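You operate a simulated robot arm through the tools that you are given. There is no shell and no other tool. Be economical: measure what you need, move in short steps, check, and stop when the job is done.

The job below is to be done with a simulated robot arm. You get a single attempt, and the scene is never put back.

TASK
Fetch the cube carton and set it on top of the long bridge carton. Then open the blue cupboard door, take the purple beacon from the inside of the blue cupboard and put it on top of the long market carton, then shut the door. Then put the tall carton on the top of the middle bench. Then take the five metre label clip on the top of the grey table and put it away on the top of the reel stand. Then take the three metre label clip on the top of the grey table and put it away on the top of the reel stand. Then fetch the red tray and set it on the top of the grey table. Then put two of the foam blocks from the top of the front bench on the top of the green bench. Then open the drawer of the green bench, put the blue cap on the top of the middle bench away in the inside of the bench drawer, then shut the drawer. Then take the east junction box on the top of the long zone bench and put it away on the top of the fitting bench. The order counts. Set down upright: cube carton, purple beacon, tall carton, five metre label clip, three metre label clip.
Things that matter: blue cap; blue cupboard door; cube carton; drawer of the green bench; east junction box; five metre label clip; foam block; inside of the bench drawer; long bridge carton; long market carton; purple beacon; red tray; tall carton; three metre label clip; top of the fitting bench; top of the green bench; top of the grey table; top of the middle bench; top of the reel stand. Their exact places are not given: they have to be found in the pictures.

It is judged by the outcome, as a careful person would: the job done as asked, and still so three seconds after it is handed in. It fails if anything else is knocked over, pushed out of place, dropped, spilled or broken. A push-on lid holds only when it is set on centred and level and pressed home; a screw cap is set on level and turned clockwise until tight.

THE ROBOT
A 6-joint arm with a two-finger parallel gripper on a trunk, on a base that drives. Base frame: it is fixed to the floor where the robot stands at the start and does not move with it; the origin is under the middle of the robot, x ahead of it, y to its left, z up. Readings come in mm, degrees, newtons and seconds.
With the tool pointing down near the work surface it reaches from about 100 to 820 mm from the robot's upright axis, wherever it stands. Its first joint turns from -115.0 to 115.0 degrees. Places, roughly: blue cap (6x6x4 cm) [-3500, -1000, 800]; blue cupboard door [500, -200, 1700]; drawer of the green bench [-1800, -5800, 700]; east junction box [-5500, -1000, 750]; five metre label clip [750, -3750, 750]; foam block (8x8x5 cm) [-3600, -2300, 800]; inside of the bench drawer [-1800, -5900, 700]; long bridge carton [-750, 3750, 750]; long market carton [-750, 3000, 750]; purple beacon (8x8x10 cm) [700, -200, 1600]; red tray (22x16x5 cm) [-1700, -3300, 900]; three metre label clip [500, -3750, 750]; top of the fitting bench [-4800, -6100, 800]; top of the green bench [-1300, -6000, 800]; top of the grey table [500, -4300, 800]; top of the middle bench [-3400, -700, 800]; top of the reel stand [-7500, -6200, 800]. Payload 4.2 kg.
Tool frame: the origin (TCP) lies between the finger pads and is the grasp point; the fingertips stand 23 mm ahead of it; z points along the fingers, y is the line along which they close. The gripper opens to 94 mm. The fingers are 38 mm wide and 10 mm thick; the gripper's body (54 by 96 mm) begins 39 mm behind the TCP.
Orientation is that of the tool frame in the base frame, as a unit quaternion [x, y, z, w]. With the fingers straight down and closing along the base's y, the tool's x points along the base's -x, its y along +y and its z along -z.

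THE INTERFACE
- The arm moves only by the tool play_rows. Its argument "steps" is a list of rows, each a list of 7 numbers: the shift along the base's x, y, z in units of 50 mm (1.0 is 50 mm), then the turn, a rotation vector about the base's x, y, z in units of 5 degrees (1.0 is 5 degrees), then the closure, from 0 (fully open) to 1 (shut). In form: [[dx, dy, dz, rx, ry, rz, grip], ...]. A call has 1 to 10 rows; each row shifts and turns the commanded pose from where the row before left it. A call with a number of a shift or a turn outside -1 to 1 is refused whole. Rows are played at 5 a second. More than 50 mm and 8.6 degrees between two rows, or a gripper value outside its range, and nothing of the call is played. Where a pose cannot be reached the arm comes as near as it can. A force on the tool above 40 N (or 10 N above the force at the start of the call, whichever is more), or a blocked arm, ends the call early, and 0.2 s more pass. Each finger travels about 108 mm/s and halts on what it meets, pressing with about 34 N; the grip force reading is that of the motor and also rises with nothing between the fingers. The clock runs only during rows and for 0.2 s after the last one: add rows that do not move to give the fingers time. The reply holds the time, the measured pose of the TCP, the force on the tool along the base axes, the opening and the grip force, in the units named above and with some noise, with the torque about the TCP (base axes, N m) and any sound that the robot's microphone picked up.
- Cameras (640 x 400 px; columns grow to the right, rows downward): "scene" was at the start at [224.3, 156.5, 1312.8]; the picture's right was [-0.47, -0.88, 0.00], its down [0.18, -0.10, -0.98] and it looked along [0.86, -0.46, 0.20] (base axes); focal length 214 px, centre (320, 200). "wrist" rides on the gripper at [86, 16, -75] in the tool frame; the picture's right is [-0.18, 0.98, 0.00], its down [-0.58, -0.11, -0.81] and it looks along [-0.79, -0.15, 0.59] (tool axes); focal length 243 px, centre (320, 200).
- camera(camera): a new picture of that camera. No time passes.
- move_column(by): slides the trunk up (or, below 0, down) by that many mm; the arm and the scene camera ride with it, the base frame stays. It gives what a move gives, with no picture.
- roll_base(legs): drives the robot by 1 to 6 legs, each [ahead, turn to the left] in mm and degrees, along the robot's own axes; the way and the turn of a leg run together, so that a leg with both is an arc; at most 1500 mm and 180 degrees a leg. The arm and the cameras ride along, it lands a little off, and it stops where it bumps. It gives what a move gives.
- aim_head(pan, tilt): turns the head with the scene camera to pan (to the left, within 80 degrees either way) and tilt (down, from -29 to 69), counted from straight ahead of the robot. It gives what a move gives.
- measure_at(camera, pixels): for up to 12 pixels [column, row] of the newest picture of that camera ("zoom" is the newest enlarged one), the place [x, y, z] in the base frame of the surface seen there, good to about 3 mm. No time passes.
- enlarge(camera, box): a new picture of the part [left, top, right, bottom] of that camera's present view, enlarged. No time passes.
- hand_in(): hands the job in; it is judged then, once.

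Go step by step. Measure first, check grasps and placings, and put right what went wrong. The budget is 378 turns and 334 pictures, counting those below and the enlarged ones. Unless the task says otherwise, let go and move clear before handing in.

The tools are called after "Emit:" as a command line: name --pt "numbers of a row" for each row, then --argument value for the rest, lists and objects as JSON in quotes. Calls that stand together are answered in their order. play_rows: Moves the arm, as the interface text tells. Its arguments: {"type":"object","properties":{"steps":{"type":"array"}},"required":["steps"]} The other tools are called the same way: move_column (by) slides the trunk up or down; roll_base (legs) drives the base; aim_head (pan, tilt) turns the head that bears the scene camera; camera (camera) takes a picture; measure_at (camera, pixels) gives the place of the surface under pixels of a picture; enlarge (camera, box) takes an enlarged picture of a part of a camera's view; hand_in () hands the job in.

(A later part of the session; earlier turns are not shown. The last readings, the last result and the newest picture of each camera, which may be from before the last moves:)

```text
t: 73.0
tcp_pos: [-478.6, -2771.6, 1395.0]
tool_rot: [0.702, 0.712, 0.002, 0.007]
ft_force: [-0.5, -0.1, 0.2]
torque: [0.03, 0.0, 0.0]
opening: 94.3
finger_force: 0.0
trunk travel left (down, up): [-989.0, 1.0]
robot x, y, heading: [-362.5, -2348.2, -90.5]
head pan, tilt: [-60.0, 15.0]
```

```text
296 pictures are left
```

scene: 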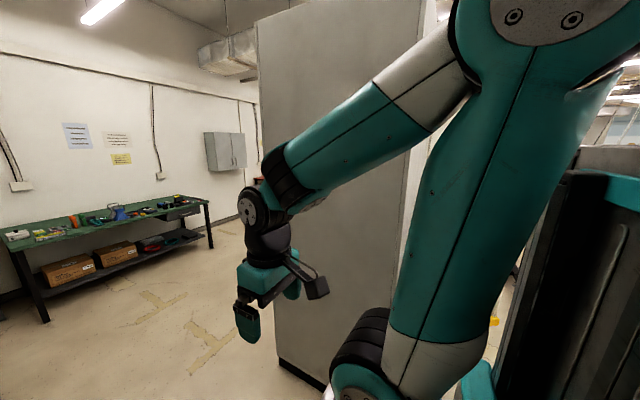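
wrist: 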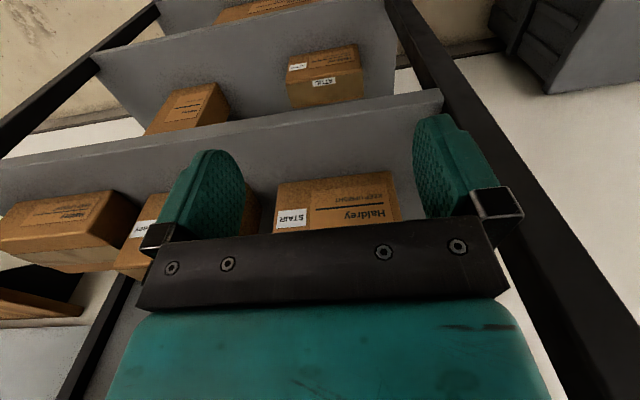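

No cube or tall carton is visible on this side. I'll go back and look west through the gap near y = -1300.

Emit:
roll_base --legs '[[-1150, 0], [0, -90]]'

Emit:
aim_head --pan 25 --tilt 15

Emit:
camera --camera "scene"

Emit:
measure_at --camera "scene" --pixels '[[60, 300], [200, 300], [320, 300], [420, 300], [520, 300], [320, 200], [420, 200], [200, 200], [100, 200], [520, 200], [600, 200], [320, 250]]'

```text
t: 82.7
tcp_pos: [-777.4, -1087.2, 1396.0]
tool_rot: [1.0, 0.011, -0.002, 0.005]
ft_force: [-0.7, 0.4, -0.5]
torque: [0.02, 0.02, -0.03]
opening: 94.1
finger_force: 0.1
trunk travel left (down, up): [-989.0, 1.0]
robot x, y, heading: [-354.6, -1193.8, 180.0]
head pan, tilt: [-60.0, 15.0]
```

```text
t: 84.2
tcp_pos: [-779.3, -1088.2, 1395.0]
tool_rot: [1.0, 0.01, -0.003, 0.006]
ft_force: [0.5, 0.7, 0.1]
torque: [0.01, -0.01, 0.02]
opening: 93.8
finger_force: 0.0
trunk travel left (down, up): [-989.0, 1.0]
robot x, y, heading: [-356.4, -1202.5, 179.8]
head pan, tilt: [25.0, 15.0]
```

```text
295 pictures are left
```

scene: 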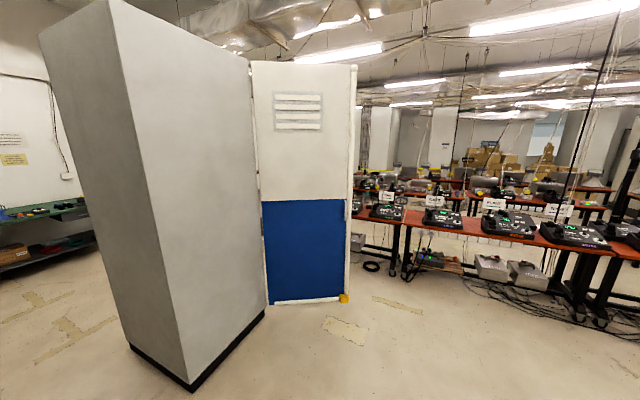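

```text
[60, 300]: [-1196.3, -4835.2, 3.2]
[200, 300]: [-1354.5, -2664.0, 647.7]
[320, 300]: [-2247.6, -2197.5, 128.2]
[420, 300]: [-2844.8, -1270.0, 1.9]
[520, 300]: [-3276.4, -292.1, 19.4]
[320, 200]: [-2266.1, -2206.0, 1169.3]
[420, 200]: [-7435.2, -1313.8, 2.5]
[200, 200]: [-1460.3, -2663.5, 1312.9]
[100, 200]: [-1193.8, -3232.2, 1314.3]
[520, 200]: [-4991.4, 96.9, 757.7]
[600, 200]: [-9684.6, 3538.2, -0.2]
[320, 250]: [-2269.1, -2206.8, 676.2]
```

Emit:
roll_base --legs '[[1300, 0]]'

Emit:
aim_head --pan 0 --tilt 15

Emit:
camera --camera "scene"

Emit:
enlarge --camera "scene" --box '[100, 90, 420, 290]'

Emit:
aim_head --pan 60 --tilt 15

Emit:
camera --camera "scene"

Emit:
aim_head --pan -60 --tilt 15

Emit:
camera --camera "scene"

```text
t: 90.8
tcp_pos: [-2074.1, -1092.2, 1397.0]
tool_rot: [1.0, 0.013, -0.003, 0.006]
ft_force: [-1.3, -0.2, 0.2]
torque: [0.02, 0.0, 0.0]
opening: 93.8
finger_force: 0.0
trunk travel left (down, up): [-989.0, 1.0]
robot x, y, heading: [-1652.7, -1201.1, -180.0]
head pan, tilt: [25.0, 15.0]
```

```text
t: 91.6
tcp_pos: [-2073.8, -1091.4, 1396.4]
tool_rot: [1.0, 0.013, -0.003, 0.006]
ft_force: [-0.3, -0.2, 0.2]
torque: [0.0, -0.02, 0.0]
opening: 94.0
finger_force: 0.1
trunk travel left (down, up): [-989.0, 1.0]
robot x, y, heading: [-1650.6, -1202.3, -179.9]
head pan, tilt: [0.0, 15.0]
```

```text
294 pictures are left
```

scene: 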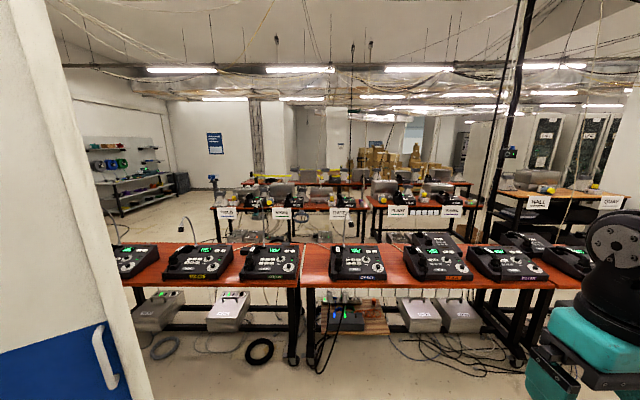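

```text
2.00 times, centred on (260, 190) of scene
```

zoom: 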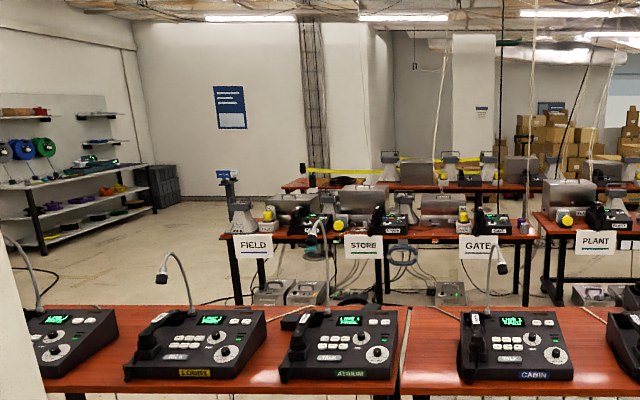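

```text
t: 92.9
tcp_pos: [-2072.2, -1090.3, 1395.3]
tool_rot: [1.0, 0.013, -0.002, 0.006]
ft_force: [0.2, 0.2, -0.7]
torque: [0.01, 0.03, 0.0]
opening: 94.0
finger_force: 0.1
trunk travel left (down, up): [-989.0, 1.0]
robot x, y, heading: [-1648.7, -1201.4, -179.9]
head pan, tilt: [60.0, 15.0]
```

```text
292 pictures are left
```

scene: 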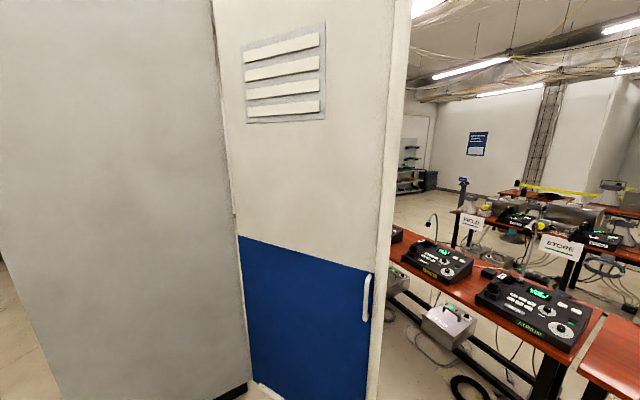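

```text
t: 94.9
tcp_pos: [-2072.9, -1091.7, 1395.1]
tool_rot: [1.0, 0.013, -0.003, 0.006]
ft_force: [-0.2, -0.4, 0.4]
torque: [0.02, 0.0, -0.04]
opening: 94.0
finger_force: 0.1
trunk travel left (down, up): [-989.0, 1.0]
robot x, y, heading: [-1649.2, -1200.3, -179.9]
head pan, tilt: [-60.0, 15.0]
```

```text
291 pictures are left
```

scene: 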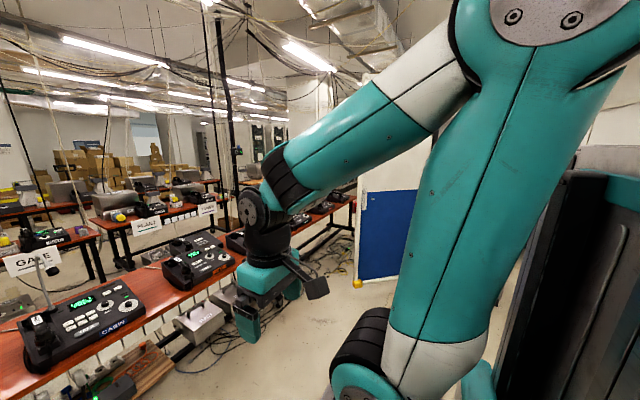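

The hall holds the middle bench (red top, with desk phones). I'll drive a little further in and look both ways for small cartons.

Emit:
roll_base --legs '[[750, 0]]'

Emit:
aim_head --pan 55 --tilt 20

Emit:
camera --camera "scene"

Emit:
aim_head --pan -15 --tilt 20

Emit:
camera --camera "scene"

Emit:
aim_head --pan -80 --tilt 10

Emit:
camera --camera "scene"

```text
t: 99.0
tcp_pos: [-2820.7, -1093.9, 1395.8]
tool_rot: [1.0, 0.012, -0.002, 0.006]
ft_force: [-0.5, -0.4, 0.2]
torque: [0.02, -0.02, -0.02]
opening: 94.1
finger_force: 0.0
trunk travel left (down, up): [-989.0, 1.0]
robot x, y, heading: [-2400.5, -1203.2, -179.7]
head pan, tilt: [-60.0, 15.0]
```

```text
t: 100.9
tcp_pos: [-2821.2, -1092.6, 1395.8]
tool_rot: [1.0, 0.012, -0.003, 0.005]
ft_force: [-0.1, 0.2, 0.8]
torque: [-0.01, -0.01, 0.02]
opening: 94.3
finger_force: 0.1
trunk travel left (down, up): [-989.0, 1.0]
robot x, y, heading: [-2399.9, -1200.4, -179.9]
head pan, tilt: [55.0, 20.0]
```

```text
290 pictures are left
```

scene: 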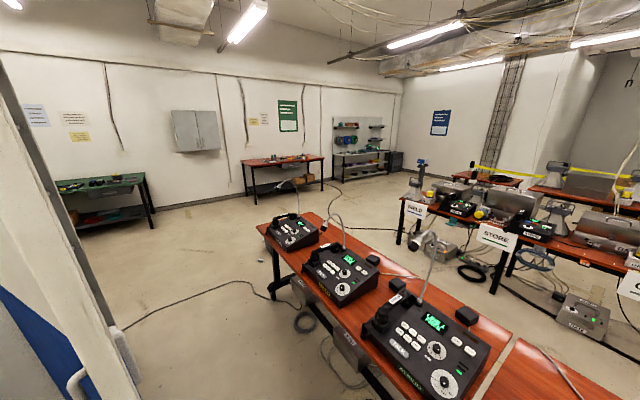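

```text
t: 102.3
tcp_pos: [-2821.6, -1092.9, 1395.9]
tool_rot: [1.0, 0.012, -0.003, 0.007]
ft_force: [-1.0, -0.5, 0.1]
torque: [0.01, 0.0, 0.0]
opening: 94.1
finger_force: 0.0
trunk travel left (down, up): [-989.0, 1.0]
robot x, y, heading: [-2400.1, -1203.0, -179.9]
head pan, tilt: [-15.0, 20.0]
```

```text
289 pictures are left
```

scene: 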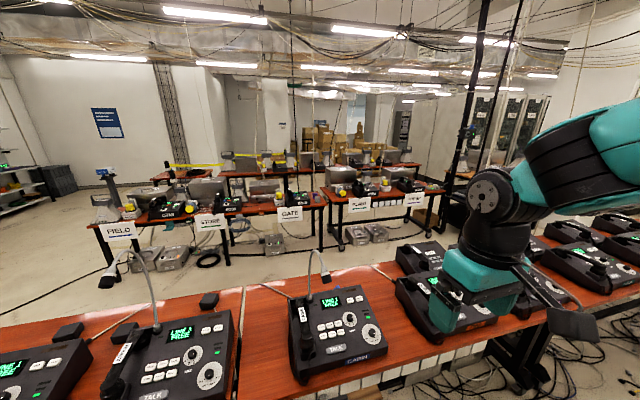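

```text
t: 103.7
tcp_pos: [-2821.5, -1092.6, 1395.8]
tool_rot: [1.0, 0.012, -0.003, 0.007]
ft_force: [0.2, -0.2, 0.0]
torque: [0.03, 0.03, -0.01]
opening: 94.0
finger_force: 0.0
trunk travel left (down, up): [-989.0, 1.0]
robot x, y, heading: [-2395.4, -1204.8, -179.9]
head pan, tilt: [-80.0, 10.0]
```

```text
288 pictures are left
```

scene: 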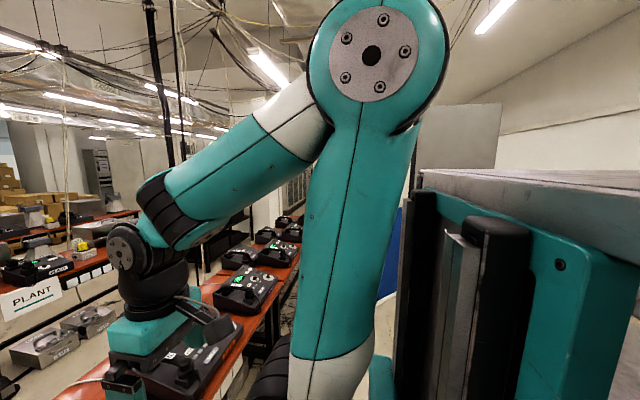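

No small cartons in the hall. The wall-shelf carton (about 75 x 75 x 90) is the only cube-like graspable one, so I take it as the cube carton; the 200 mm one on the rack's lower shelf is the tall carton. I'll drive back to the wall shelf.

Emit:
roll_base --legs '[[-1400, 0], [-600, 0], [0, -90], [1100, 0], [0, -70]]'

```text
t: 125.8
tcp_pos: [44.2, -58.2, 1395.4]
tool_rot: [-0.176, 0.984, 0.006, 0.002]
ft_force: [-0.6, 0.0, -0.5]
torque: [0.01, 0.01, 0.05]
opening: 93.7
finger_force: 0.1
trunk travel left (down, up): [-989.0, 1.0]
robot x, y, heading: [-393.9, -89.6, 19.0]
head pan, tilt: [-80.0, 10.0]
```

I'll raise the arm by 250 mm here to see whether it reaches that high with the tool down.

Emit:
play_rows --pt "0 0 1 0 0 0 0" --pt "0 0 1 0 0 0 0" --pt "0 0 1 0 0 0 0" --pt "0 0 1 0 0 0 0" --pt "0 0 1 0 0 0 0" --pt "0 0 1 0 0 0 0" --pt "0 0 0 0 0 0 0"

```text
t: 127.5
tcp_pos: [88.9, -47.8, 1681.6]
tool_rot: [-0.175, 0.985, 0.006, 0.002]
ft_force: [-0.3, -0.3, 0.4]
torque: [-0.01, 0.0, 0.01]
opening: 94.0
finger_force: 0.1
out of reach, approached as far as the arm can: row 1, 2, 3, 5
trunk travel left (down, up): [-989.0, 1.0]
robot x, y, heading: [-396.0, -91.2, 19.2]
head pan, tilt: [-80.0, 10.0]
```

The arm reaches z 1681. I'll raise a bit more and drive forward toward the wall shelf.

Emit:
roll_base --legs '[[440, 0]]'

Emit:
aim_head --pan -10 --tilt 10

Emit:
camera --camera "scene"

Emit:
camera --camera "wrist"

```text
t: 130.1
tcp_pos: [503.5, 95.1, 1680.9]
tool_rot: [-0.177, 0.984, 0.006, 0.002]
ft_force: [0.0, 0.0, -0.3]
torque: [-0.01, -0.01, 0.0]
opening: 93.9
finger_force: 0.0
trunk travel left (down, up): [-989.0, 1.0]
robot x, y, heading: [25.0, 50.2, 19.0]
head pan, tilt: [-80.0, 10.0]
```

```text
t: 131.5
tcp_pos: [502.8, 94.9, 1681.9]
tool_rot: [-0.176, 0.984, 0.007, 0.001]
ft_force: [-0.6, -0.2, 0.3]
torque: [0.01, 0.0, -0.02]
opening: 94.0
finger_force: 0.1
trunk travel left (down, up): [-989.0, 1.0]
robot x, y, heading: [18.2, 49.4, 18.9]
head pan, tilt: [-10.0, 10.0]
```

```text
287 pictures are left
```

scene: 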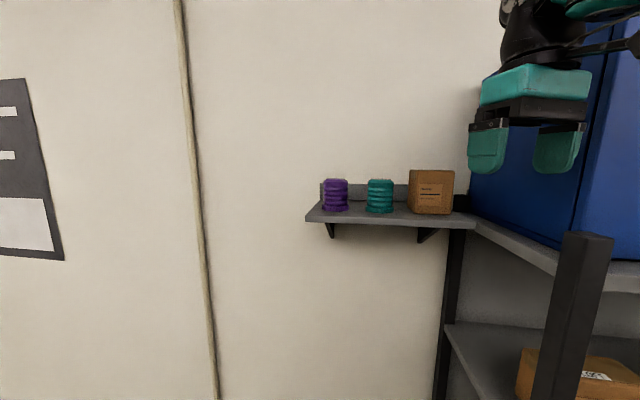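

```text
286 pictures are left
```

wrist: 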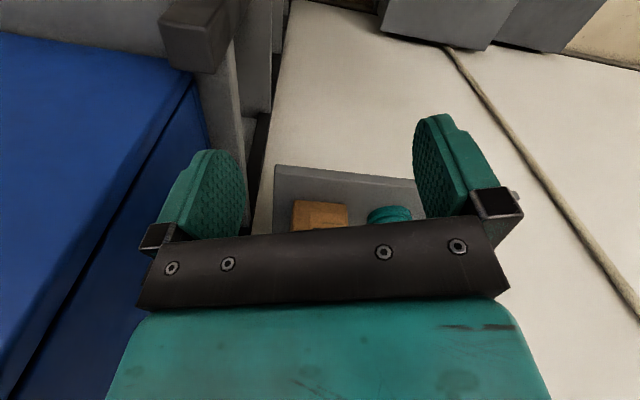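

I'll rotate the tool back 20 degrees so it closes along y, raise it, then approach over the carton at x 716, y 131.

Emit:
play_rows --pt "0 0 0.5 0 0 -1 0" --pt "0 0 0.3 0 0 -1 0" --pt "0 0.35 0 0 0 -1 0" --pt "0 0.35 0 0 0 -1 0" --pt "1 0 0 0 0 0 0" --pt "1 0 0 0 0 0 0" --pt "0 0 0 0 0 0 0"

Emit:
camera --camera "wrist"

```text
t: 132.0
tcp_pos: [505.8, 96.6, 1706.8]
tool_rot: [-0.141, 0.99, 0.007, 0.012]
ft_force: [6.4, 7.4, -12.6]
torque: [-0.44, -0.69, -0.65]
opening: 94.2
finger_force: 0.1
trunk travel left (down, up): [-989.0, 1.0]
robot x, y, heading: [22.3, 49.1, 19.0]
head pan, tilt: [-10.0, 10.0]
stopped in row 2: the force on the tool passed its limit (the readings are from after the stop); the commanded pose is now the measured one
```

```text
285 pictures are left
```

wrist: 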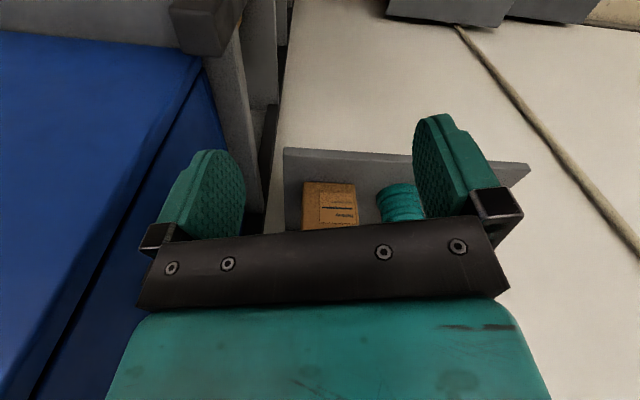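

Something pushed down on the tool at z 1707: probably the overhead shelf. I'll look up.

Emit:
aim_head --pan -35 --tilt -25

Emit:
camera --camera "scene"

```text
t: 133.0
tcp_pos: [506.4, 96.1, 1705.7]
tool_rot: [-0.142, 0.99, 0.005, 0.012]
ft_force: [12.7, 6.8, -25.1]
torque: [0.08, -1.29, -0.23]
opening: 93.9
finger_force: 0.0
trunk travel left (down, up): [-989.0, 1.0]
robot x, y, heading: [21.3, 54.1, 19.0]
head pan, tilt: [-35.0, -25.0]
```

```text
284 pictures are left
```

scene: 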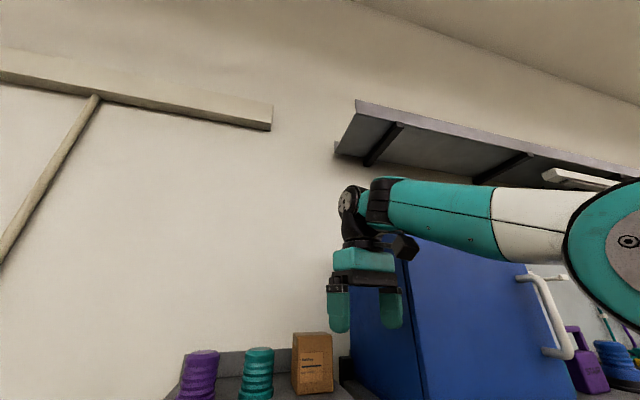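

The wrist camera bracket is pinching against the forearm at this height (force -25 N z). I'll lower 50 mm, straighten the yaw, then pitch the tool forward 45 degrees for a front approach.

Emit:
play_rows --pt "0 0 -0.8 0 0 0 0" --pt "0 0 -0.2 0 0 -1 0" --pt "0 0 0 0 0 -1 0" --pt "0 0 0 0 0 -1 0" --pt "0 0 0 0 0 -0.26 0" --pt "0 0 0 0 -1 0 0" --pt "0 0 0 0 -1 0 0" --pt "0 0 0 0 -1 0 0" --pt "0 0 0 0 -1 0 0" --pt "0 0 0 0 0 0 0"

Emit:
play_rows --pt "0 0 0 0 -1 0 0" --pt "0 0 0 0 -1 0 0" --pt "0 0 0 0 -1 0 0" --pt "0 0 0 0 -1 0 0" --pt "0 0 0 0 -1 0 0" --pt "0 0 0 0 0 0 0"

Emit:
camera --camera "scene"

Emit:
camera --camera "wrist"

```text
t: 135.2
tcp_pos: [497.2, 81.8, 1692.4]
tool_rot: [0.0, 0.983, 0.006, 0.184]
ft_force: [0.3, -0.3, 0.0]
torque: [0.0, -0.01, -0.02]
opening: 93.9
finger_force: 0.2
out of reach, approached as far as the arm can: row 8, 9
trunk travel left (down, up): [-989.0, 1.0]
robot x, y, heading: [25.9, 53.5, 19.2]
head pan, tilt: [-35.0, -25.0]
```

```text
t: 136.3
tcp_pos: [521.9, 46.3, 1782.4]
tool_rot: [-0.01, 0.926, 0.006, 0.376]
ft_force: [-6.8, 28.7, -10.7]
torque: [-0.17, -0.18, -0.25]
opening: 81.4
finger_force: 0.0
out of reach, approached as far as the arm can: row 1, 2, 3, 4, 5
trunk travel left (down, up): [-989.0, 1.0]
robot x, y, heading: [25.0, 49.6, 19.3]
head pan, tilt: [-35.0, -25.0]
stopped in row 5: the force on the tool passed its limit (the readings are from after the stop); the commanded pose is now the measured one
```

```text
283 pictures are left
```

scene: 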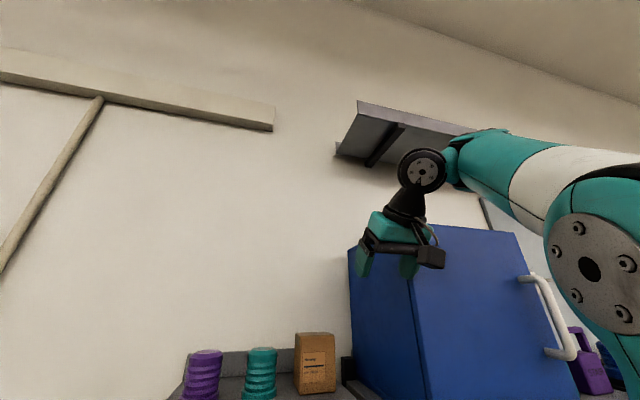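

```text
282 pictures are left
```

wrist: 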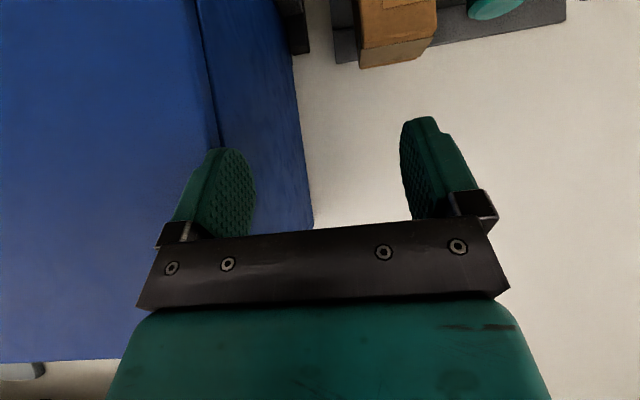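

The finger touched the cupboard edge and the pose is too close for the arm. I'll back the base 200 mm and look at where the arm is.

Emit:
play_rows --pt "-0.5 0.8 0 0 0 0 0" --pt "-0.5 0.6 0 0 0 0 0" --pt "0 0 0 0 0 0 0"

Emit:
roll_base --legs '[[-200, 0]]'

```text
t: 137.1
tcp_pos: [487.5, 98.2, 1802.2]
tool_rot: [-0.005, 0.928, 0.006, 0.373]
ft_force: [0.6, 0.8, 0.1]
torque: [-0.01, -0.02, -0.02]
opening: 94.0
finger_force: 0.1
out of reach, approached as far as the arm can: row 1, 2
trunk travel left (down, up): [-989.0, 1.0]
robot x, y, heading: [18.4, 52.1, 19.0]
head pan, tilt: [-35.0, -25.0]
```

```text
t: 138.7
tcp_pos: [297.4, 32.0, 1801.5]
tool_rot: [-0.007, 0.927, 0.007, 0.374]
ft_force: [0.6, 0.3, -0.3]
torque: [-0.01, 0.01, 0.0]
opening: 94.2
finger_force: 0.0
trunk travel left (down, up): [-989.0, 1.0]
robot x, y, heading: [-169.3, -13.0, 19.2]
head pan, tilt: [-35.0, -25.0]
```

Pitch is now 44 degrees. I'll move forward and down in free air to see where the arm becomes well-behaved.

Emit:
play_rows --pt "1 0.4 -0.6 0 0 0 0" --pt "1 0.4 -0.6 0 0 0 0" --pt "1 0.4 -0.6 0 0 0 0" --pt "0.5 0.4 -0.6 0 0 0 0" --pt "0 0.4 -0.6 0 0 0 0" --pt "0 0 0 0 0 0 0"

Emit:
camera --camera "wrist"

Emit:
camera --camera "scene"

```text
refused: row 1 steps farther than a row can; nothing moved
```

```text
281 pictures are left
```

wrist: 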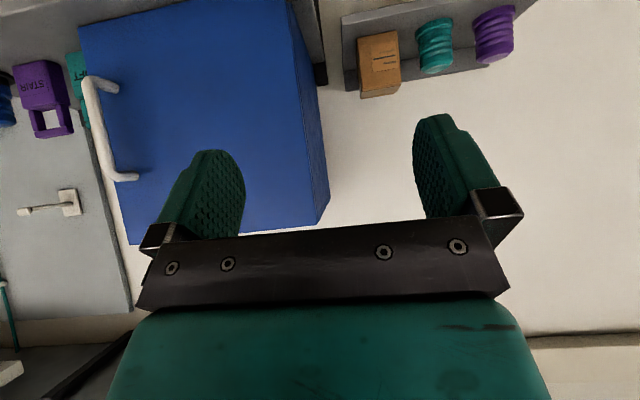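

```text
280 pictures are left
```

scene: 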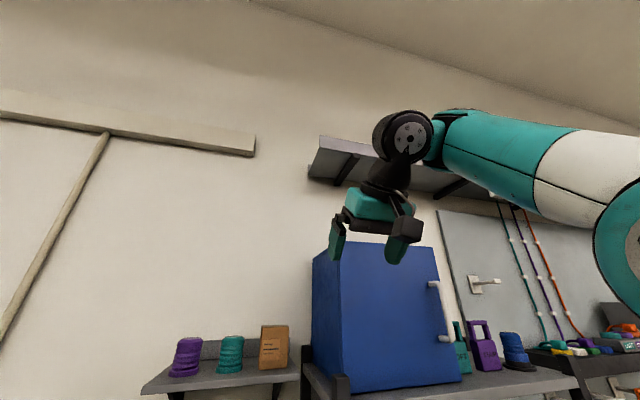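

Emit:
play_rows --pt "0.637 0.283 -0.46 0 0 0 0" --pt "0.637 0.283 -0.46 0 0 0 0" --pt "0.637 0.283 -0.46 0 0 0 0" --pt "0.637 0.283 -0.46 0 0 0 0" --pt "0.637 0.283 -0.46 0 0 0 0" --pt "0.637 0.283 -0.46 0 0 0 0" --pt "0.637 0.283 -0.46 0 0 0 0" --pt "0 0 0 0 0 0 0"

Emit:
camera --camera "wrist"

```text
t: 140.5
tcp_pos: [531.3, 127.8, 1747.3]
tool_rot: [-0.007, 0.928, 0.007, 0.373]
ft_force: [-0.5, -0.1, -0.4]
torque: [0.02, 0.05, -0.01]
opening: 94.2
finger_force: 0.2
out of reach, approached as far as the arm can: row 1, 2, 3, 4, 5, 6
trunk travel left (down, up): [-989.0, 1.0]
robot x, y, heading: [-166.7, -10.9, 19.0]
head pan, tilt: [-35.0, -25.0]
```

```text
279 pictures are left
```

wrist: 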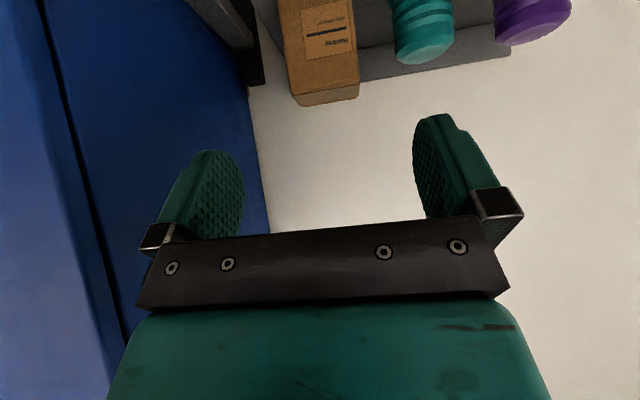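

Emit:
play_rows --pt "0.2 0 -0.9 0 0 0 0" --pt "0.2 0.05 -0.9 0 0 0 0" --pt "0 0 0 0 0 0 0"

Emit:
camera --camera "wrist"

```text
t: 141.3
tcp_pos: [584.7, 146.9, 1693.8]
tool_rot: [-0.008, 0.928, 0.008, 0.373]
ft_force: [0.1, 0.0, -0.2]
torque: [0.0, 0.0, 0.01]
opening: 94.1
finger_force: 0.0
out of reach, approached as far as the arm can: row 1, 2
trunk travel left (down, up): [-989.0, 1.0]
robot x, y, heading: [-166.0, -13.7, 19.1]
head pan, tilt: [-35.0, -25.0]
```

```text
278 pictures are left
```

wrist: 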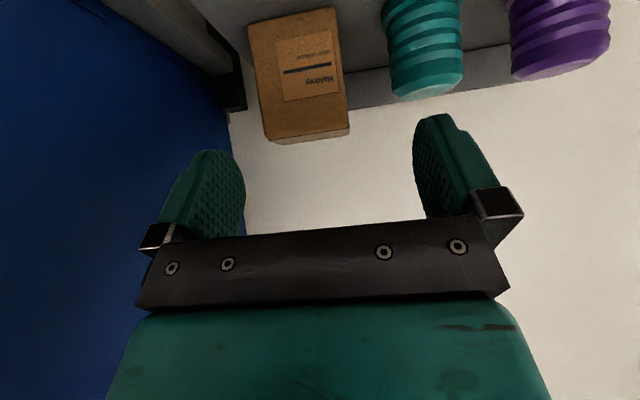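

The near limit pushes the arm outward, so the trunk is too high. I'll back off 150 mm, lower the trunk 200 mm, then raise the arm instead.

Emit:
roll_base --legs '[[-120, 0]]'

Emit:
move_column --by -250

Emit:
play_rows --pt "-0.3 0 0.9 0 0 0 0" --pt "-0.3 0 0.9 0 0 0 0" --pt "-0.3 0 0.9 0 0 0 0" --pt "-0.3 0 0.9 0 0 0 0" --pt "0 0 0 0 0 0 0"

Emit:
camera --camera "wrist"

```text
t: 142.6
tcp_pos: [469.1, 107.3, 1694.8]
tool_rot: [-0.007, 0.928, 0.007, 0.372]
ft_force: [0.3, 0.8, -0.3]
torque: [-0.01, 0.01, -0.03]
opening: 93.9
finger_force: 0.1
trunk travel left (down, up): [-989.0, 1.0]
robot x, y, heading: [-285.1, -52.6, 19.1]
head pan, tilt: [-35.0, -25.0]
```

```text
t: 145.2
tcp_pos: [469.0, 107.0, 1447.4]
tool_rot: [-0.007, 0.928, 0.008, 0.373]
ft_force: [-0.2, -0.6, -1.2]
torque: [0.01, -0.01, 0.01]
opening: 93.9
finger_force: 0.1
trunk travel left (down, up): [-739.0, 251.0]
robot x, y, heading: [-285.0, -53.3, 19.1]
head pan, tilt: [-35.0, -25.0]
```

```text
t: 146.4
tcp_pos: [394.2, 91.5, 1560.9]
tool_rot: [-0.008, 0.928, 0.008, 0.374]
ft_force: [0.6, 0.2, 0.5]
torque: [0.0, 0.02, 0.0]
opening: 94.0
finger_force: 0.1
out of reach, approached as far as the arm can: row 2, 3, 4
trunk travel left (down, up): [-739.0, 251.0]
robot x, y, heading: [-282.1, -55.7, 19.2]
head pan, tilt: [-35.0, -25.0]
```

```text
277 pictures are left
```

wrist: 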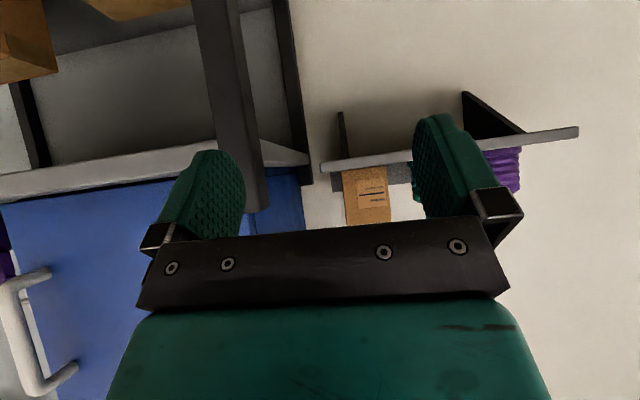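

The limit seems to be the wrist bend (forearm too steep). I'll test moving straight up with no inward motion.

Emit:
play_rows --pt "0 0 0.9 0 0 0 0" --pt "0 0 0.9 0 0 0 0" --pt "0 0 0.9 0 0 0 0" --pt "0 0 0 0 0 0 0"

Emit:
aim_head --pan -35 --tilt 0

Emit:
camera --camera "scene"

```text
t: 147.4
tcp_pos: [379.3, 85.3, 1574.1]
tool_rot: [-0.007, 0.928, 0.008, 0.374]
ft_force: [0.4, 0.0, -0.3]
torque: [0.03, 0.02, 0.02]
opening: 93.9
finger_force: 0.1
out of reach, approached as far as the arm can: row 1, 2, 3
trunk travel left (down, up): [-739.0, 251.0]
robot x, y, heading: [-282.7, -54.1, 19.2]
head pan, tilt: [-35.0, -25.0]
```

```text
t: 148.2
tcp_pos: [379.5, 85.4, 1574.5]
tool_rot: [-0.007, 0.928, 0.009, 0.373]
ft_force: [-0.2, 0.5, 0.1]
torque: [0.04, 0.0, 0.01]
opening: 94.2
finger_force: 0.1
trunk travel left (down, up): [-739.0, 251.0]
robot x, y, heading: [-283.4, -50.1, 18.9]
head pan, tilt: [-35.0, 0.0]
```

```text
276 pictures are left
```

scene: 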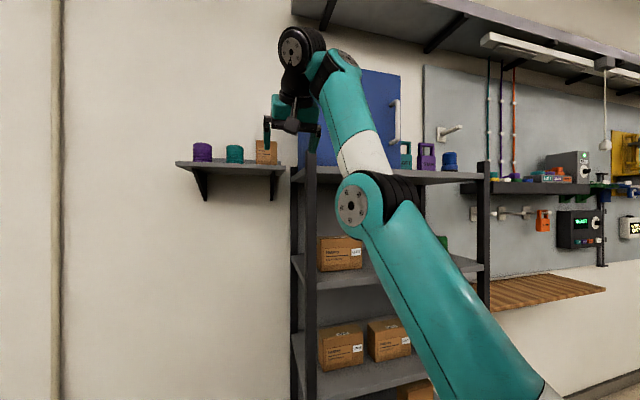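

The wrist may be near its bend limit, so I'll tilt the tool further forward (to about 64 degrees) here in free air and see whether the arm frees up.

Emit:
play_rows --pt "0 0 0 0 -1 0 0" --pt "0 0 0 0 -1 0 0" --pt "0 0 0 0 -1 0 0" --pt "0 0 0 0 -1 0 0" --pt "0 0 0.8 0 0 0 0" --pt "0 0 0.6 0 0 0 0" --pt "0 0 0 0 0 0 0"

```text
t: 149.8
tcp_pos: [354.9, 59.5, 1616.0]
tool_rot: [-0.009, 0.871, 0.008, 0.49]
ft_force: [0.7, 0.6, 0.3]
torque: [-0.04, 0.0, 0.0]
opening: 94.2
finger_force: 0.0
out of reach, approached as far as the arm can: row 3, 4, 5, 6
trunk travel left (down, up): [-739.0, 251.0]
robot x, y, heading: [-282.4, -54.7, 19.2]
head pan, tilt: [-35.0, 0.0]
```

Emit:
move_column --by 130

Emit:
play_rows --pt "0 0 -0.9 0 0 0 0" --pt "0 0 -0.9 0 0 0 0" --pt "0 0 -0.8 0 0 0 0" --pt "0 0 0 0 0 0 0"

Emit:
aim_head --pan -45 --tilt 0

Emit:
camera --camera "scene"

```text
t: 151.4
tcp_pos: [355.2, 59.4, 1746.0]
tool_rot: [-0.009, 0.872, 0.008, 0.49]
ft_force: [0.0, -0.5, -0.3]
torque: [-0.04, 0.03, -0.03]
opening: 94.2
finger_force: 0.1
trunk travel left (down, up): [-869.0, 121.0]
robot x, y, heading: [-282.3, -54.2, 19.0]
head pan, tilt: [-35.0, 0.0]
```

```text
t: 152.4
tcp_pos: [383.0, 74.6, 1699.5]
tool_rot: [-0.009, 0.873, 0.007, 0.488]
ft_force: [-0.3, 0.4, -0.3]
torque: [0.02, -0.01, 0.0]
opening: 94.0
finger_force: 0.0
out of reach, approached as far as the arm can: row 1, 2, 3
trunk travel left (down, up): [-869.0, 121.0]
robot x, y, heading: [-281.5, -54.9, 18.7]
head pan, tilt: [-35.0, 0.0]
```

```text
t: 153.2
tcp_pos: [384.1, 75.1, 1698.1]
tool_rot: [-0.009, 0.872, 0.008, 0.489]
ft_force: [0.2, 0.8, 0.1]
torque: [0.02, 0.01, 0.01]
opening: 94.3
finger_force: 0.0
trunk travel left (down, up): [-869.0, 121.0]
robot x, y, heading: [-281.6, -50.3, 18.9]
head pan, tilt: [-45.0, 0.0]
```

```text
275 pictures are left
```

scene: 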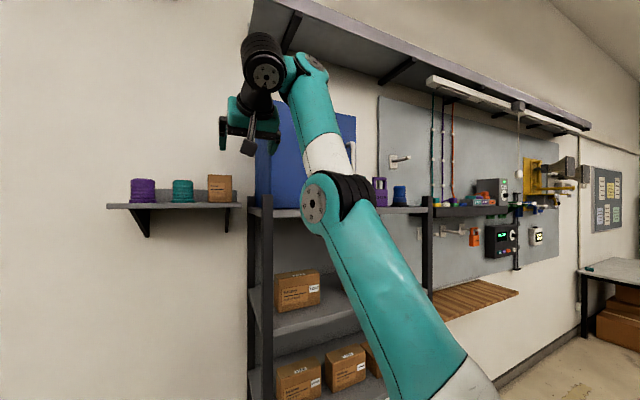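

The arm has crossed into an elbow-forward posture with the forearm steep, which blocks downward motion. I'll back the base off and try to unfold: stretch the arm out forward, then bring it down to get the elbow above again.

Emit:
roll_base --legs '[[-350, 0]]'

Emit:
play_rows --pt "0.9 0.3 0 0 0 0 0" --pt "0.9 0.3 0 0 0 0 0" --pt "0.9 0.3 -0.2 0 0 0 0" --pt "0.9 0.3 -0.2 0 0 0 0" --pt "0.9 0.3 -0.2 0 0 0 0" --pt "0.9 0.3 -0.2 0 0 0 0" --pt "0 0 0 0 0 0 0"

Emit:
camera --camera "scene"

```text
t: 155.4
tcp_pos: [55.7, -38.6, 1698.6]
tool_rot: [-0.009, 0.873, 0.008, 0.488]
ft_force: [0.5, -0.2, 0.0]
torque: [-0.04, -0.01, 0.03]
opening: 94.0
finger_force: 0.0
trunk travel left (down, up): [-869.0, 121.0]
robot x, y, heading: [-612.0, -164.5, 19.1]
head pan, tilt: [-45.0, 0.0]
```

```text
t: 157.0
tcp_pos: [70.6, -54.5, 1691.7]
tool_rot: [-0.01, 0.876, 0.009, 0.482]
ft_force: [0.2, 0.0, -0.9]
torque: [-0.01, 0.02, -0.04]
opening: 93.9
finger_force: 0.0
out of reach, approached as far as the arm can: row 1, 2, 3, 4, 5, 6
trunk travel left (down, up): [-869.0, 121.0]
robot x, y, heading: [-613.5, -167.9, 19.1]
head pan, tilt: [-45.0, 0.0]
```

```text
274 pictures are left
```

scene: 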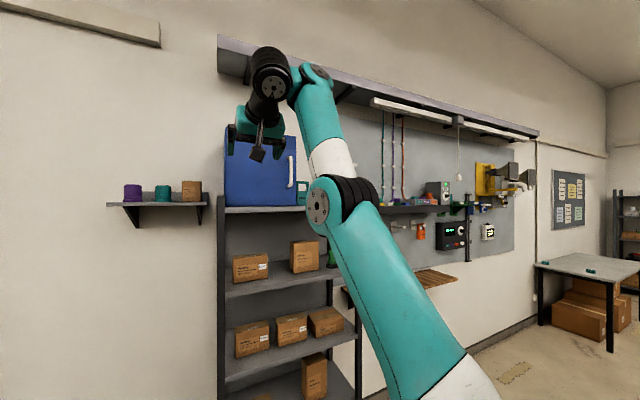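

The arm is essentially straight now. I'll pull it inward and lower to see which way the elbow folds.

Emit:
play_rows --pt "-0.9 -0.2 0 0 0 0 0" --pt "-0.9 -0.2 0 0 0 0 0" --pt "-0.9 -0.2 0 0 0 0 0" --pt "-0.9 -0.2 0 0 0 0 0" --pt "-0.9 -0.2 0 0 0 0 0" --pt "0 0 0 0 0 0 0"

Emit:
camera --camera "scene"

```text
t: 158.4
tcp_pos: [-131.7, -94.1, 1759.5]
tool_rot: [-0.01, 0.873, 0.009, 0.487]
ft_force: [-0.1, 0.4, 0.5]
torque: [-0.02, -0.02, 0.03]
opening: 94.0
finger_force: 0.0
out of reach, approached as far as the arm can: row 1, 2, 3, 4
trunk travel left (down, up): [-869.0, 121.0]
robot x, y, heading: [-609.4, -166.7, 19.1]
head pan, tilt: [-45.0, 0.0]
```

```text
273 pictures are left
```

scene: 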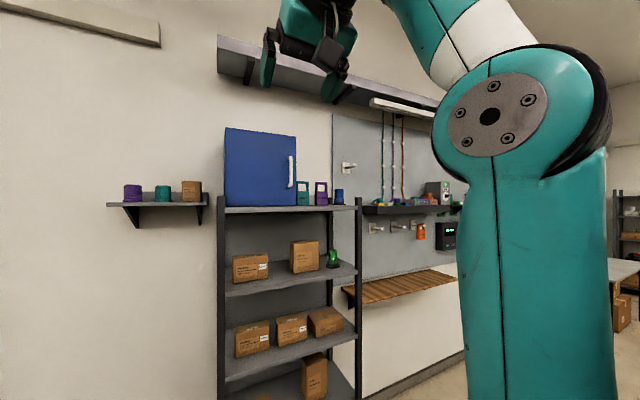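

The upper arm is now vertical with the forearm leaning forward, i.e. elbow-up. I'll try lowering from here.

Emit:
play_rows --pt "0 0 -0.9 0 0 0 0" --pt "0 0 -0.9 0 0 0 0" --pt "0 0 -0.9 0 0 0 0" --pt "0 0 0 0 0 0 0"

Emit:
camera --camera "scene"

```text
t: 159.4
tcp_pos: [-130.2, -92.9, 1760.2]
tool_rot: [-0.009, 0.873, 0.007, 0.488]
ft_force: [-0.2, -0.4, -0.2]
torque: [-0.01, -0.02, 0.03]
opening: 94.2
finger_force: 0.0
out of reach, approached as far as the arm can: row 1, 2, 3
trunk travel left (down, up): [-869.0, 121.0]
robot x, y, heading: [-616.9, -167.6, 19.3]
head pan, tilt: [-45.0, 0.0]
```

```text
272 pictures are left
```

scene: 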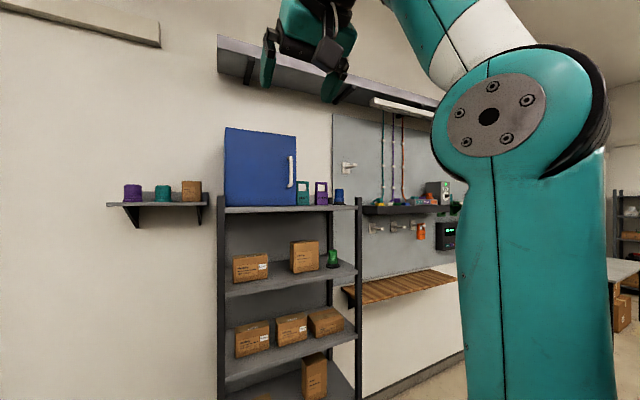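

The pattern fits a wrist-bend range of roughly 52 to 100 degrees, so a smaller tilt (30 degrees) with the trunk near the top should suit. I'll untilt to 30 degrees here and raise the trunk.

Emit:
play_rows --pt "0 0 0 0 0.95 0 0" --pt "0 0 0 0 0.95 0 0" --pt "0 0 0 0 0.95 0 0" --pt "0 0 0 0 0.95 0 0" --pt "0 0 0 0 0.95 0 0" --pt "0 0 0 0 0.95 0 0" --pt "0 0 -0.9 0 0 0 0" --pt "0 0 -0.9 0 0 0 0" --pt "0 0 0 0 0 0 0"

```text
t: 161.4
tcp_pos: [-128.9, -99.6, 1646.8]
tool_rot: [-0.007, 0.966, 0.01, 0.259]
ft_force: [-0.3, -0.1, 0.3]
torque: [-0.03, 0.0, 0.02]
opening: 93.9
finger_force: 0.1
out of reach, approached as far as the arm can: row 5, 6
trunk travel left (down, up): [-869.0, 121.0]
robot x, y, heading: [-611.2, -167.8, 19.0]
head pan, tilt: [-45.0, 0.0]
```

Free again at tilt 30. I'll raise the trunk 100 mm and extend forward about 200 mm while lowering, keeping z near 1640.

Emit:
move_column --by 100

Emit:
play_rows --pt "0.9 0.1 -0.3 0 0 0 0" --pt "0.9 0.1 -0.3 0 0 0 0" --pt "0.9 0.1 -0.3 0 0 0 0" --pt "0.9 0.1 -0.3 0 0 0 0" --pt "0.4 0.1 -0.6 0 0 0 0" --pt "0 0 -0.4 0 0 0 0" --pt "0 0 0 0 0 0 0"

```text
t: 162.7
tcp_pos: [-128.7, -99.7, 1747.6]
tool_rot: [-0.007, 0.966, 0.009, 0.259]
ft_force: [0.2, 0.2, 0.6]
torque: [-0.02, 0.01, 0.03]
opening: 93.8
finger_force: 0.0
trunk travel left (down, up): [-969.0, 21.0]
robot x, y, heading: [-611.1, -167.6, 18.9]
head pan, tilt: [-45.0, 0.0]
```

```text
t: 164.3
tcp_pos: [89.6, -68.9, 1674.8]
tool_rot: [-0.006, 0.966, 0.01, 0.258]
ft_force: [0.1, 0.4, -1.4]
torque: [-0.01, 0.02, 0.03]
opening: 93.9
finger_force: 0.0
out of reach, approached as far as the arm can: row 2, 3, 5, 6
trunk travel left (down, up): [-969.0, 21.0]
robot x, y, heading: [-610.6, -169.0, 19.1]
head pan, tilt: [-45.0, 0.0]
```

TCP is now about 707 mm ahead at tilt 30. I'll lower the trunk 50 mm to bring it to z 1625 and drive toward the shelf, stopping short.

Emit:
move_column --by -48

Emit:
roll_base --legs '[[520, 0]]'

Emit:
camera --camera "wrist"

Emit:
aim_head --pan -20 --tilt 0

Emit:
camera --camera "scene"

```text
t: 165.2
tcp_pos: [89.0, -69.6, 1627.9]
tool_rot: [-0.007, 0.966, 0.009, 0.259]
ft_force: [0.7, -0.6, 0.2]
torque: [0.0, 0.0, 0.01]
opening: 94.1
finger_force: 0.0
trunk travel left (down, up): [-921.0, 69.0]
robot x, y, heading: [-610.8, -167.3, 18.9]
head pan, tilt: [-45.0, 0.0]
```

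```text
t: 168.3
tcp_pos: [582.3, 105.1, 1627.3]
tool_rot: [-0.009, 0.966, 0.01, 0.257]
ft_force: [-1.3, -1.2, -0.7]
torque: [0.02, 0.0, 0.02]
opening: 94.0
finger_force: 0.0
trunk travel left (down, up): [-921.0, 69.0]
robot x, y, heading: [-120.1, 6.2, 19.5]
head pan, tilt: [-45.0, 0.0]
```

```text
271 pictures are left
```

wrist: 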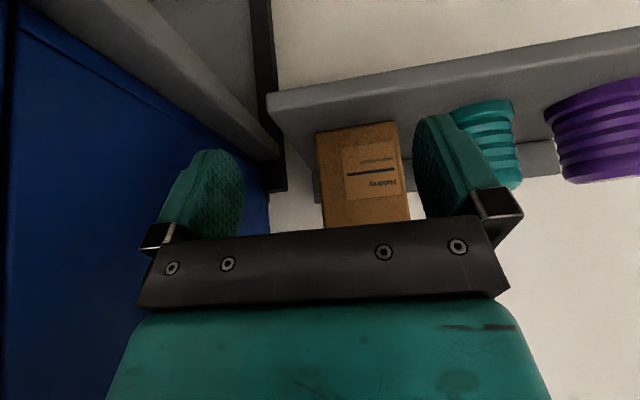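

```text
t: 169.2
tcp_pos: [582.9, 105.2, 1627.4]
tool_rot: [-0.008, 0.966, 0.01, 0.258]
ft_force: [0.0, -0.4, 0.8]
torque: [-0.04, 0.01, 0.03]
opening: 93.9
finger_force: 0.0
trunk travel left (down, up): [-921.0, 69.0]
robot x, y, heading: [-115.7, 5.5, 19.6]
head pan, tilt: [-20.0, 0.0]
```

```text
270 pictures are left
```

scene: 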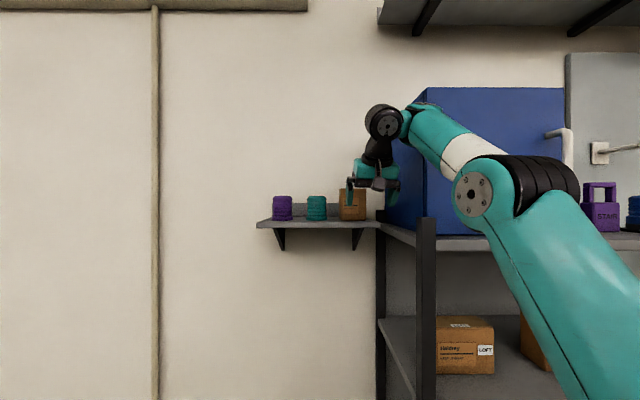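

Lined up; I'll drive 60 mm more and extend with the arm to x 700, y 131.

Emit:
roll_base --legs '[[55, 0]]'

Emit:
camera --camera "wrist"

Emit:
measure_at --camera "wrist" --pixels '[[330, 150], [400, 150], [335, 215], [395, 215], [365, 180], [318, 180], [412, 180]]'

```text
t: 170.1
tcp_pos: [635.8, 121.9, 1628.7]
tool_rot: [-0.008, 0.966, 0.01, 0.259]
ft_force: [-0.7, -1.0, -0.3]
torque: [0.02, -0.03, 0.0]
opening: 94.3
finger_force: 0.0
trunk travel left (down, up): [-921.0, 69.0]
robot x, y, heading: [-63.1, 21.8, 19.4]
head pan, tilt: [-20.0, 0.0]
```

```text
269 pictures are left
```

wrist: 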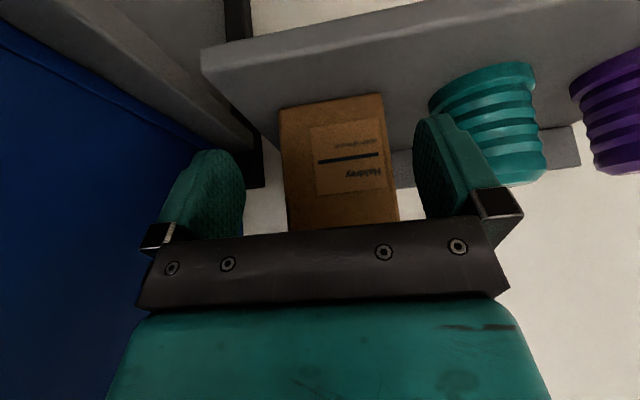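

```text
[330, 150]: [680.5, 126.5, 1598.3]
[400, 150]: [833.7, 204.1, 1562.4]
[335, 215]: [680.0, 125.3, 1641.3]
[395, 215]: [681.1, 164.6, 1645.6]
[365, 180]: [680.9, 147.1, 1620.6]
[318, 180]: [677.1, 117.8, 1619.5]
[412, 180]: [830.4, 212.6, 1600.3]
```

Emit:
play_rows --pt "0 0.18 0 0 0 0 0" --pt "0.45 0 0 0 0 0 0" --pt "0.45 0 0 0 0 0 0" --pt "0.4 0 -0.05 0 0 0 0" --pt "0 0 0 0 0 0 0"

Emit:
camera --camera "wrist"

```text
t: 171.3
tcp_pos: [700.9, 132.1, 1624.9]
tool_rot: [-0.008, 0.966, 0.01, 0.258]
ft_force: [0.7, -0.8, -0.3]
torque: [0.01, 0.0, 0.0]
opening: 94.1
finger_force: 0.0
trunk travel left (down, up): [-921.0, 69.0]
robot x, y, heading: [-64.9, 23.8, 19.3]
head pan, tilt: [-20.0, 0.0]
```

```text
268 pictures are left
```

wrist: 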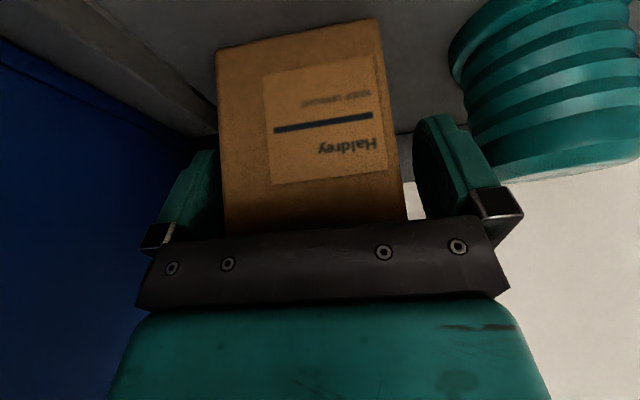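

The fingers straddle the carton. I'll close.

Emit:
play_rows --pt "0 0 0 0 0 0 0.3" --pt "0 0 0 0 0 0 0.6" --pt "0 0 0 0 0 0 1" --pt "0 0 0 0 0 0 1"

Emit:
play_rows --pt "0 0 0.3 0 0 0 1" --pt "0 0 0.3 0 0 0 1" --pt "0 0 0 0 0 0 1"

Emit:
camera --camera "wrist"

```text
t: 172.3
tcp_pos: [699.8, 132.5, 1626.7]
tool_rot: [-0.008, 0.966, 0.01, 0.259]
ft_force: [2.1, -1.3, 6.3]
torque: [-0.44, -0.18, 0.01]
opening: 75.0
finger_force: 33.7
trunk travel left (down, up): [-921.0, 69.0]
robot x, y, heading: [-66.3, 25.4, 19.2]
head pan, tilt: [-20.0, 0.0]
```

```text
t: 173.1
tcp_pos: [701.0, 131.6, 1655.1]
tool_rot: [-0.009, 0.966, 0.01, 0.257]
ft_force: [-0.2, 0.4, -2.4]
torque: [0.01, 0.06, -0.03]
opening: 74.7
finger_force: 34.5
trunk travel left (down, up): [-921.0, 69.0]
robot x, y, heading: [-64.1, 21.4, 19.0]
head pan, tilt: [-20.0, 0.0]
```

```text
267 pictures are left
```

wrist: 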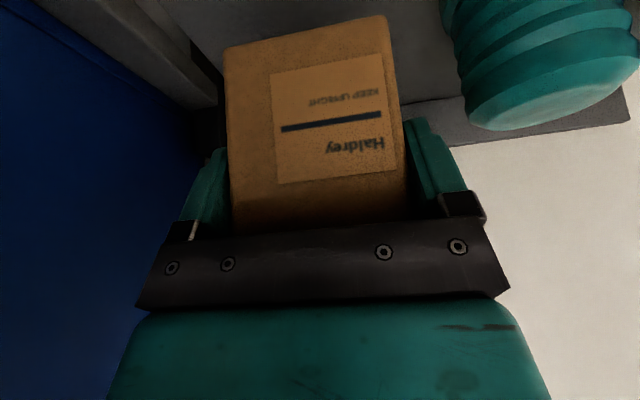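

Held and lifted (opening 75). I'll back off, then drive north toward the teal bench.

Emit:
roll_base --legs '[[-600, 0], [0, 53.3], [1500, 0], [573, 0], [0, 17.7], [1300, 0]]'

Emit:
aim_head --pan 45 --tilt 25

Emit:
camera --camera "scene"

```text
t: 195.9
tcp_pos: [207.6, 3860.3, 1655.9]
tool_rot: [-0.558, 0.789, 0.156, 0.206]
ft_force: [0.1, -1.2, -2.8]
torque: [-0.06, 0.02, -0.01]
opening: 74.7
finger_force: 34.5
trunk travel left (down, up): [-921.0, 69.0]
robot x, y, heading: [45.0, 3103.5, 89.1]
head pan, tilt: [-20.0, 0.0]
```

```text
t: 197.3
tcp_pos: [206.9, 3860.4, 1655.2]
tool_rot: [-0.559, 0.788, 0.156, 0.206]
ft_force: [-0.2, 0.7, -2.9]
torque: [-0.06, 0.04, 0.01]
opening: 74.6
finger_force: 34.2
trunk travel left (down, up): [-921.0, 69.0]
robot x, y, heading: [46.2, 3104.0, 88.8]
head pan, tilt: [45.0, 25.0]
```

```text
266 pictures are left
```

scene: 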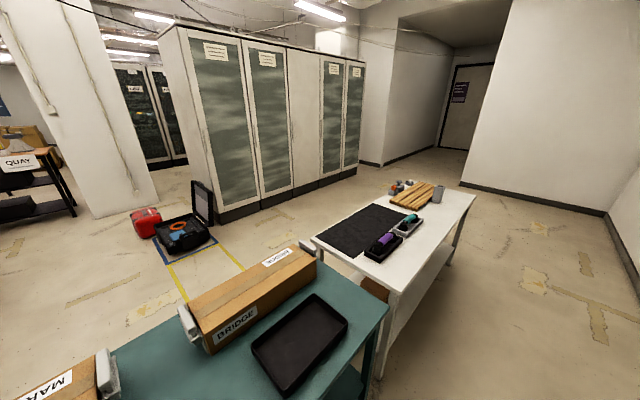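

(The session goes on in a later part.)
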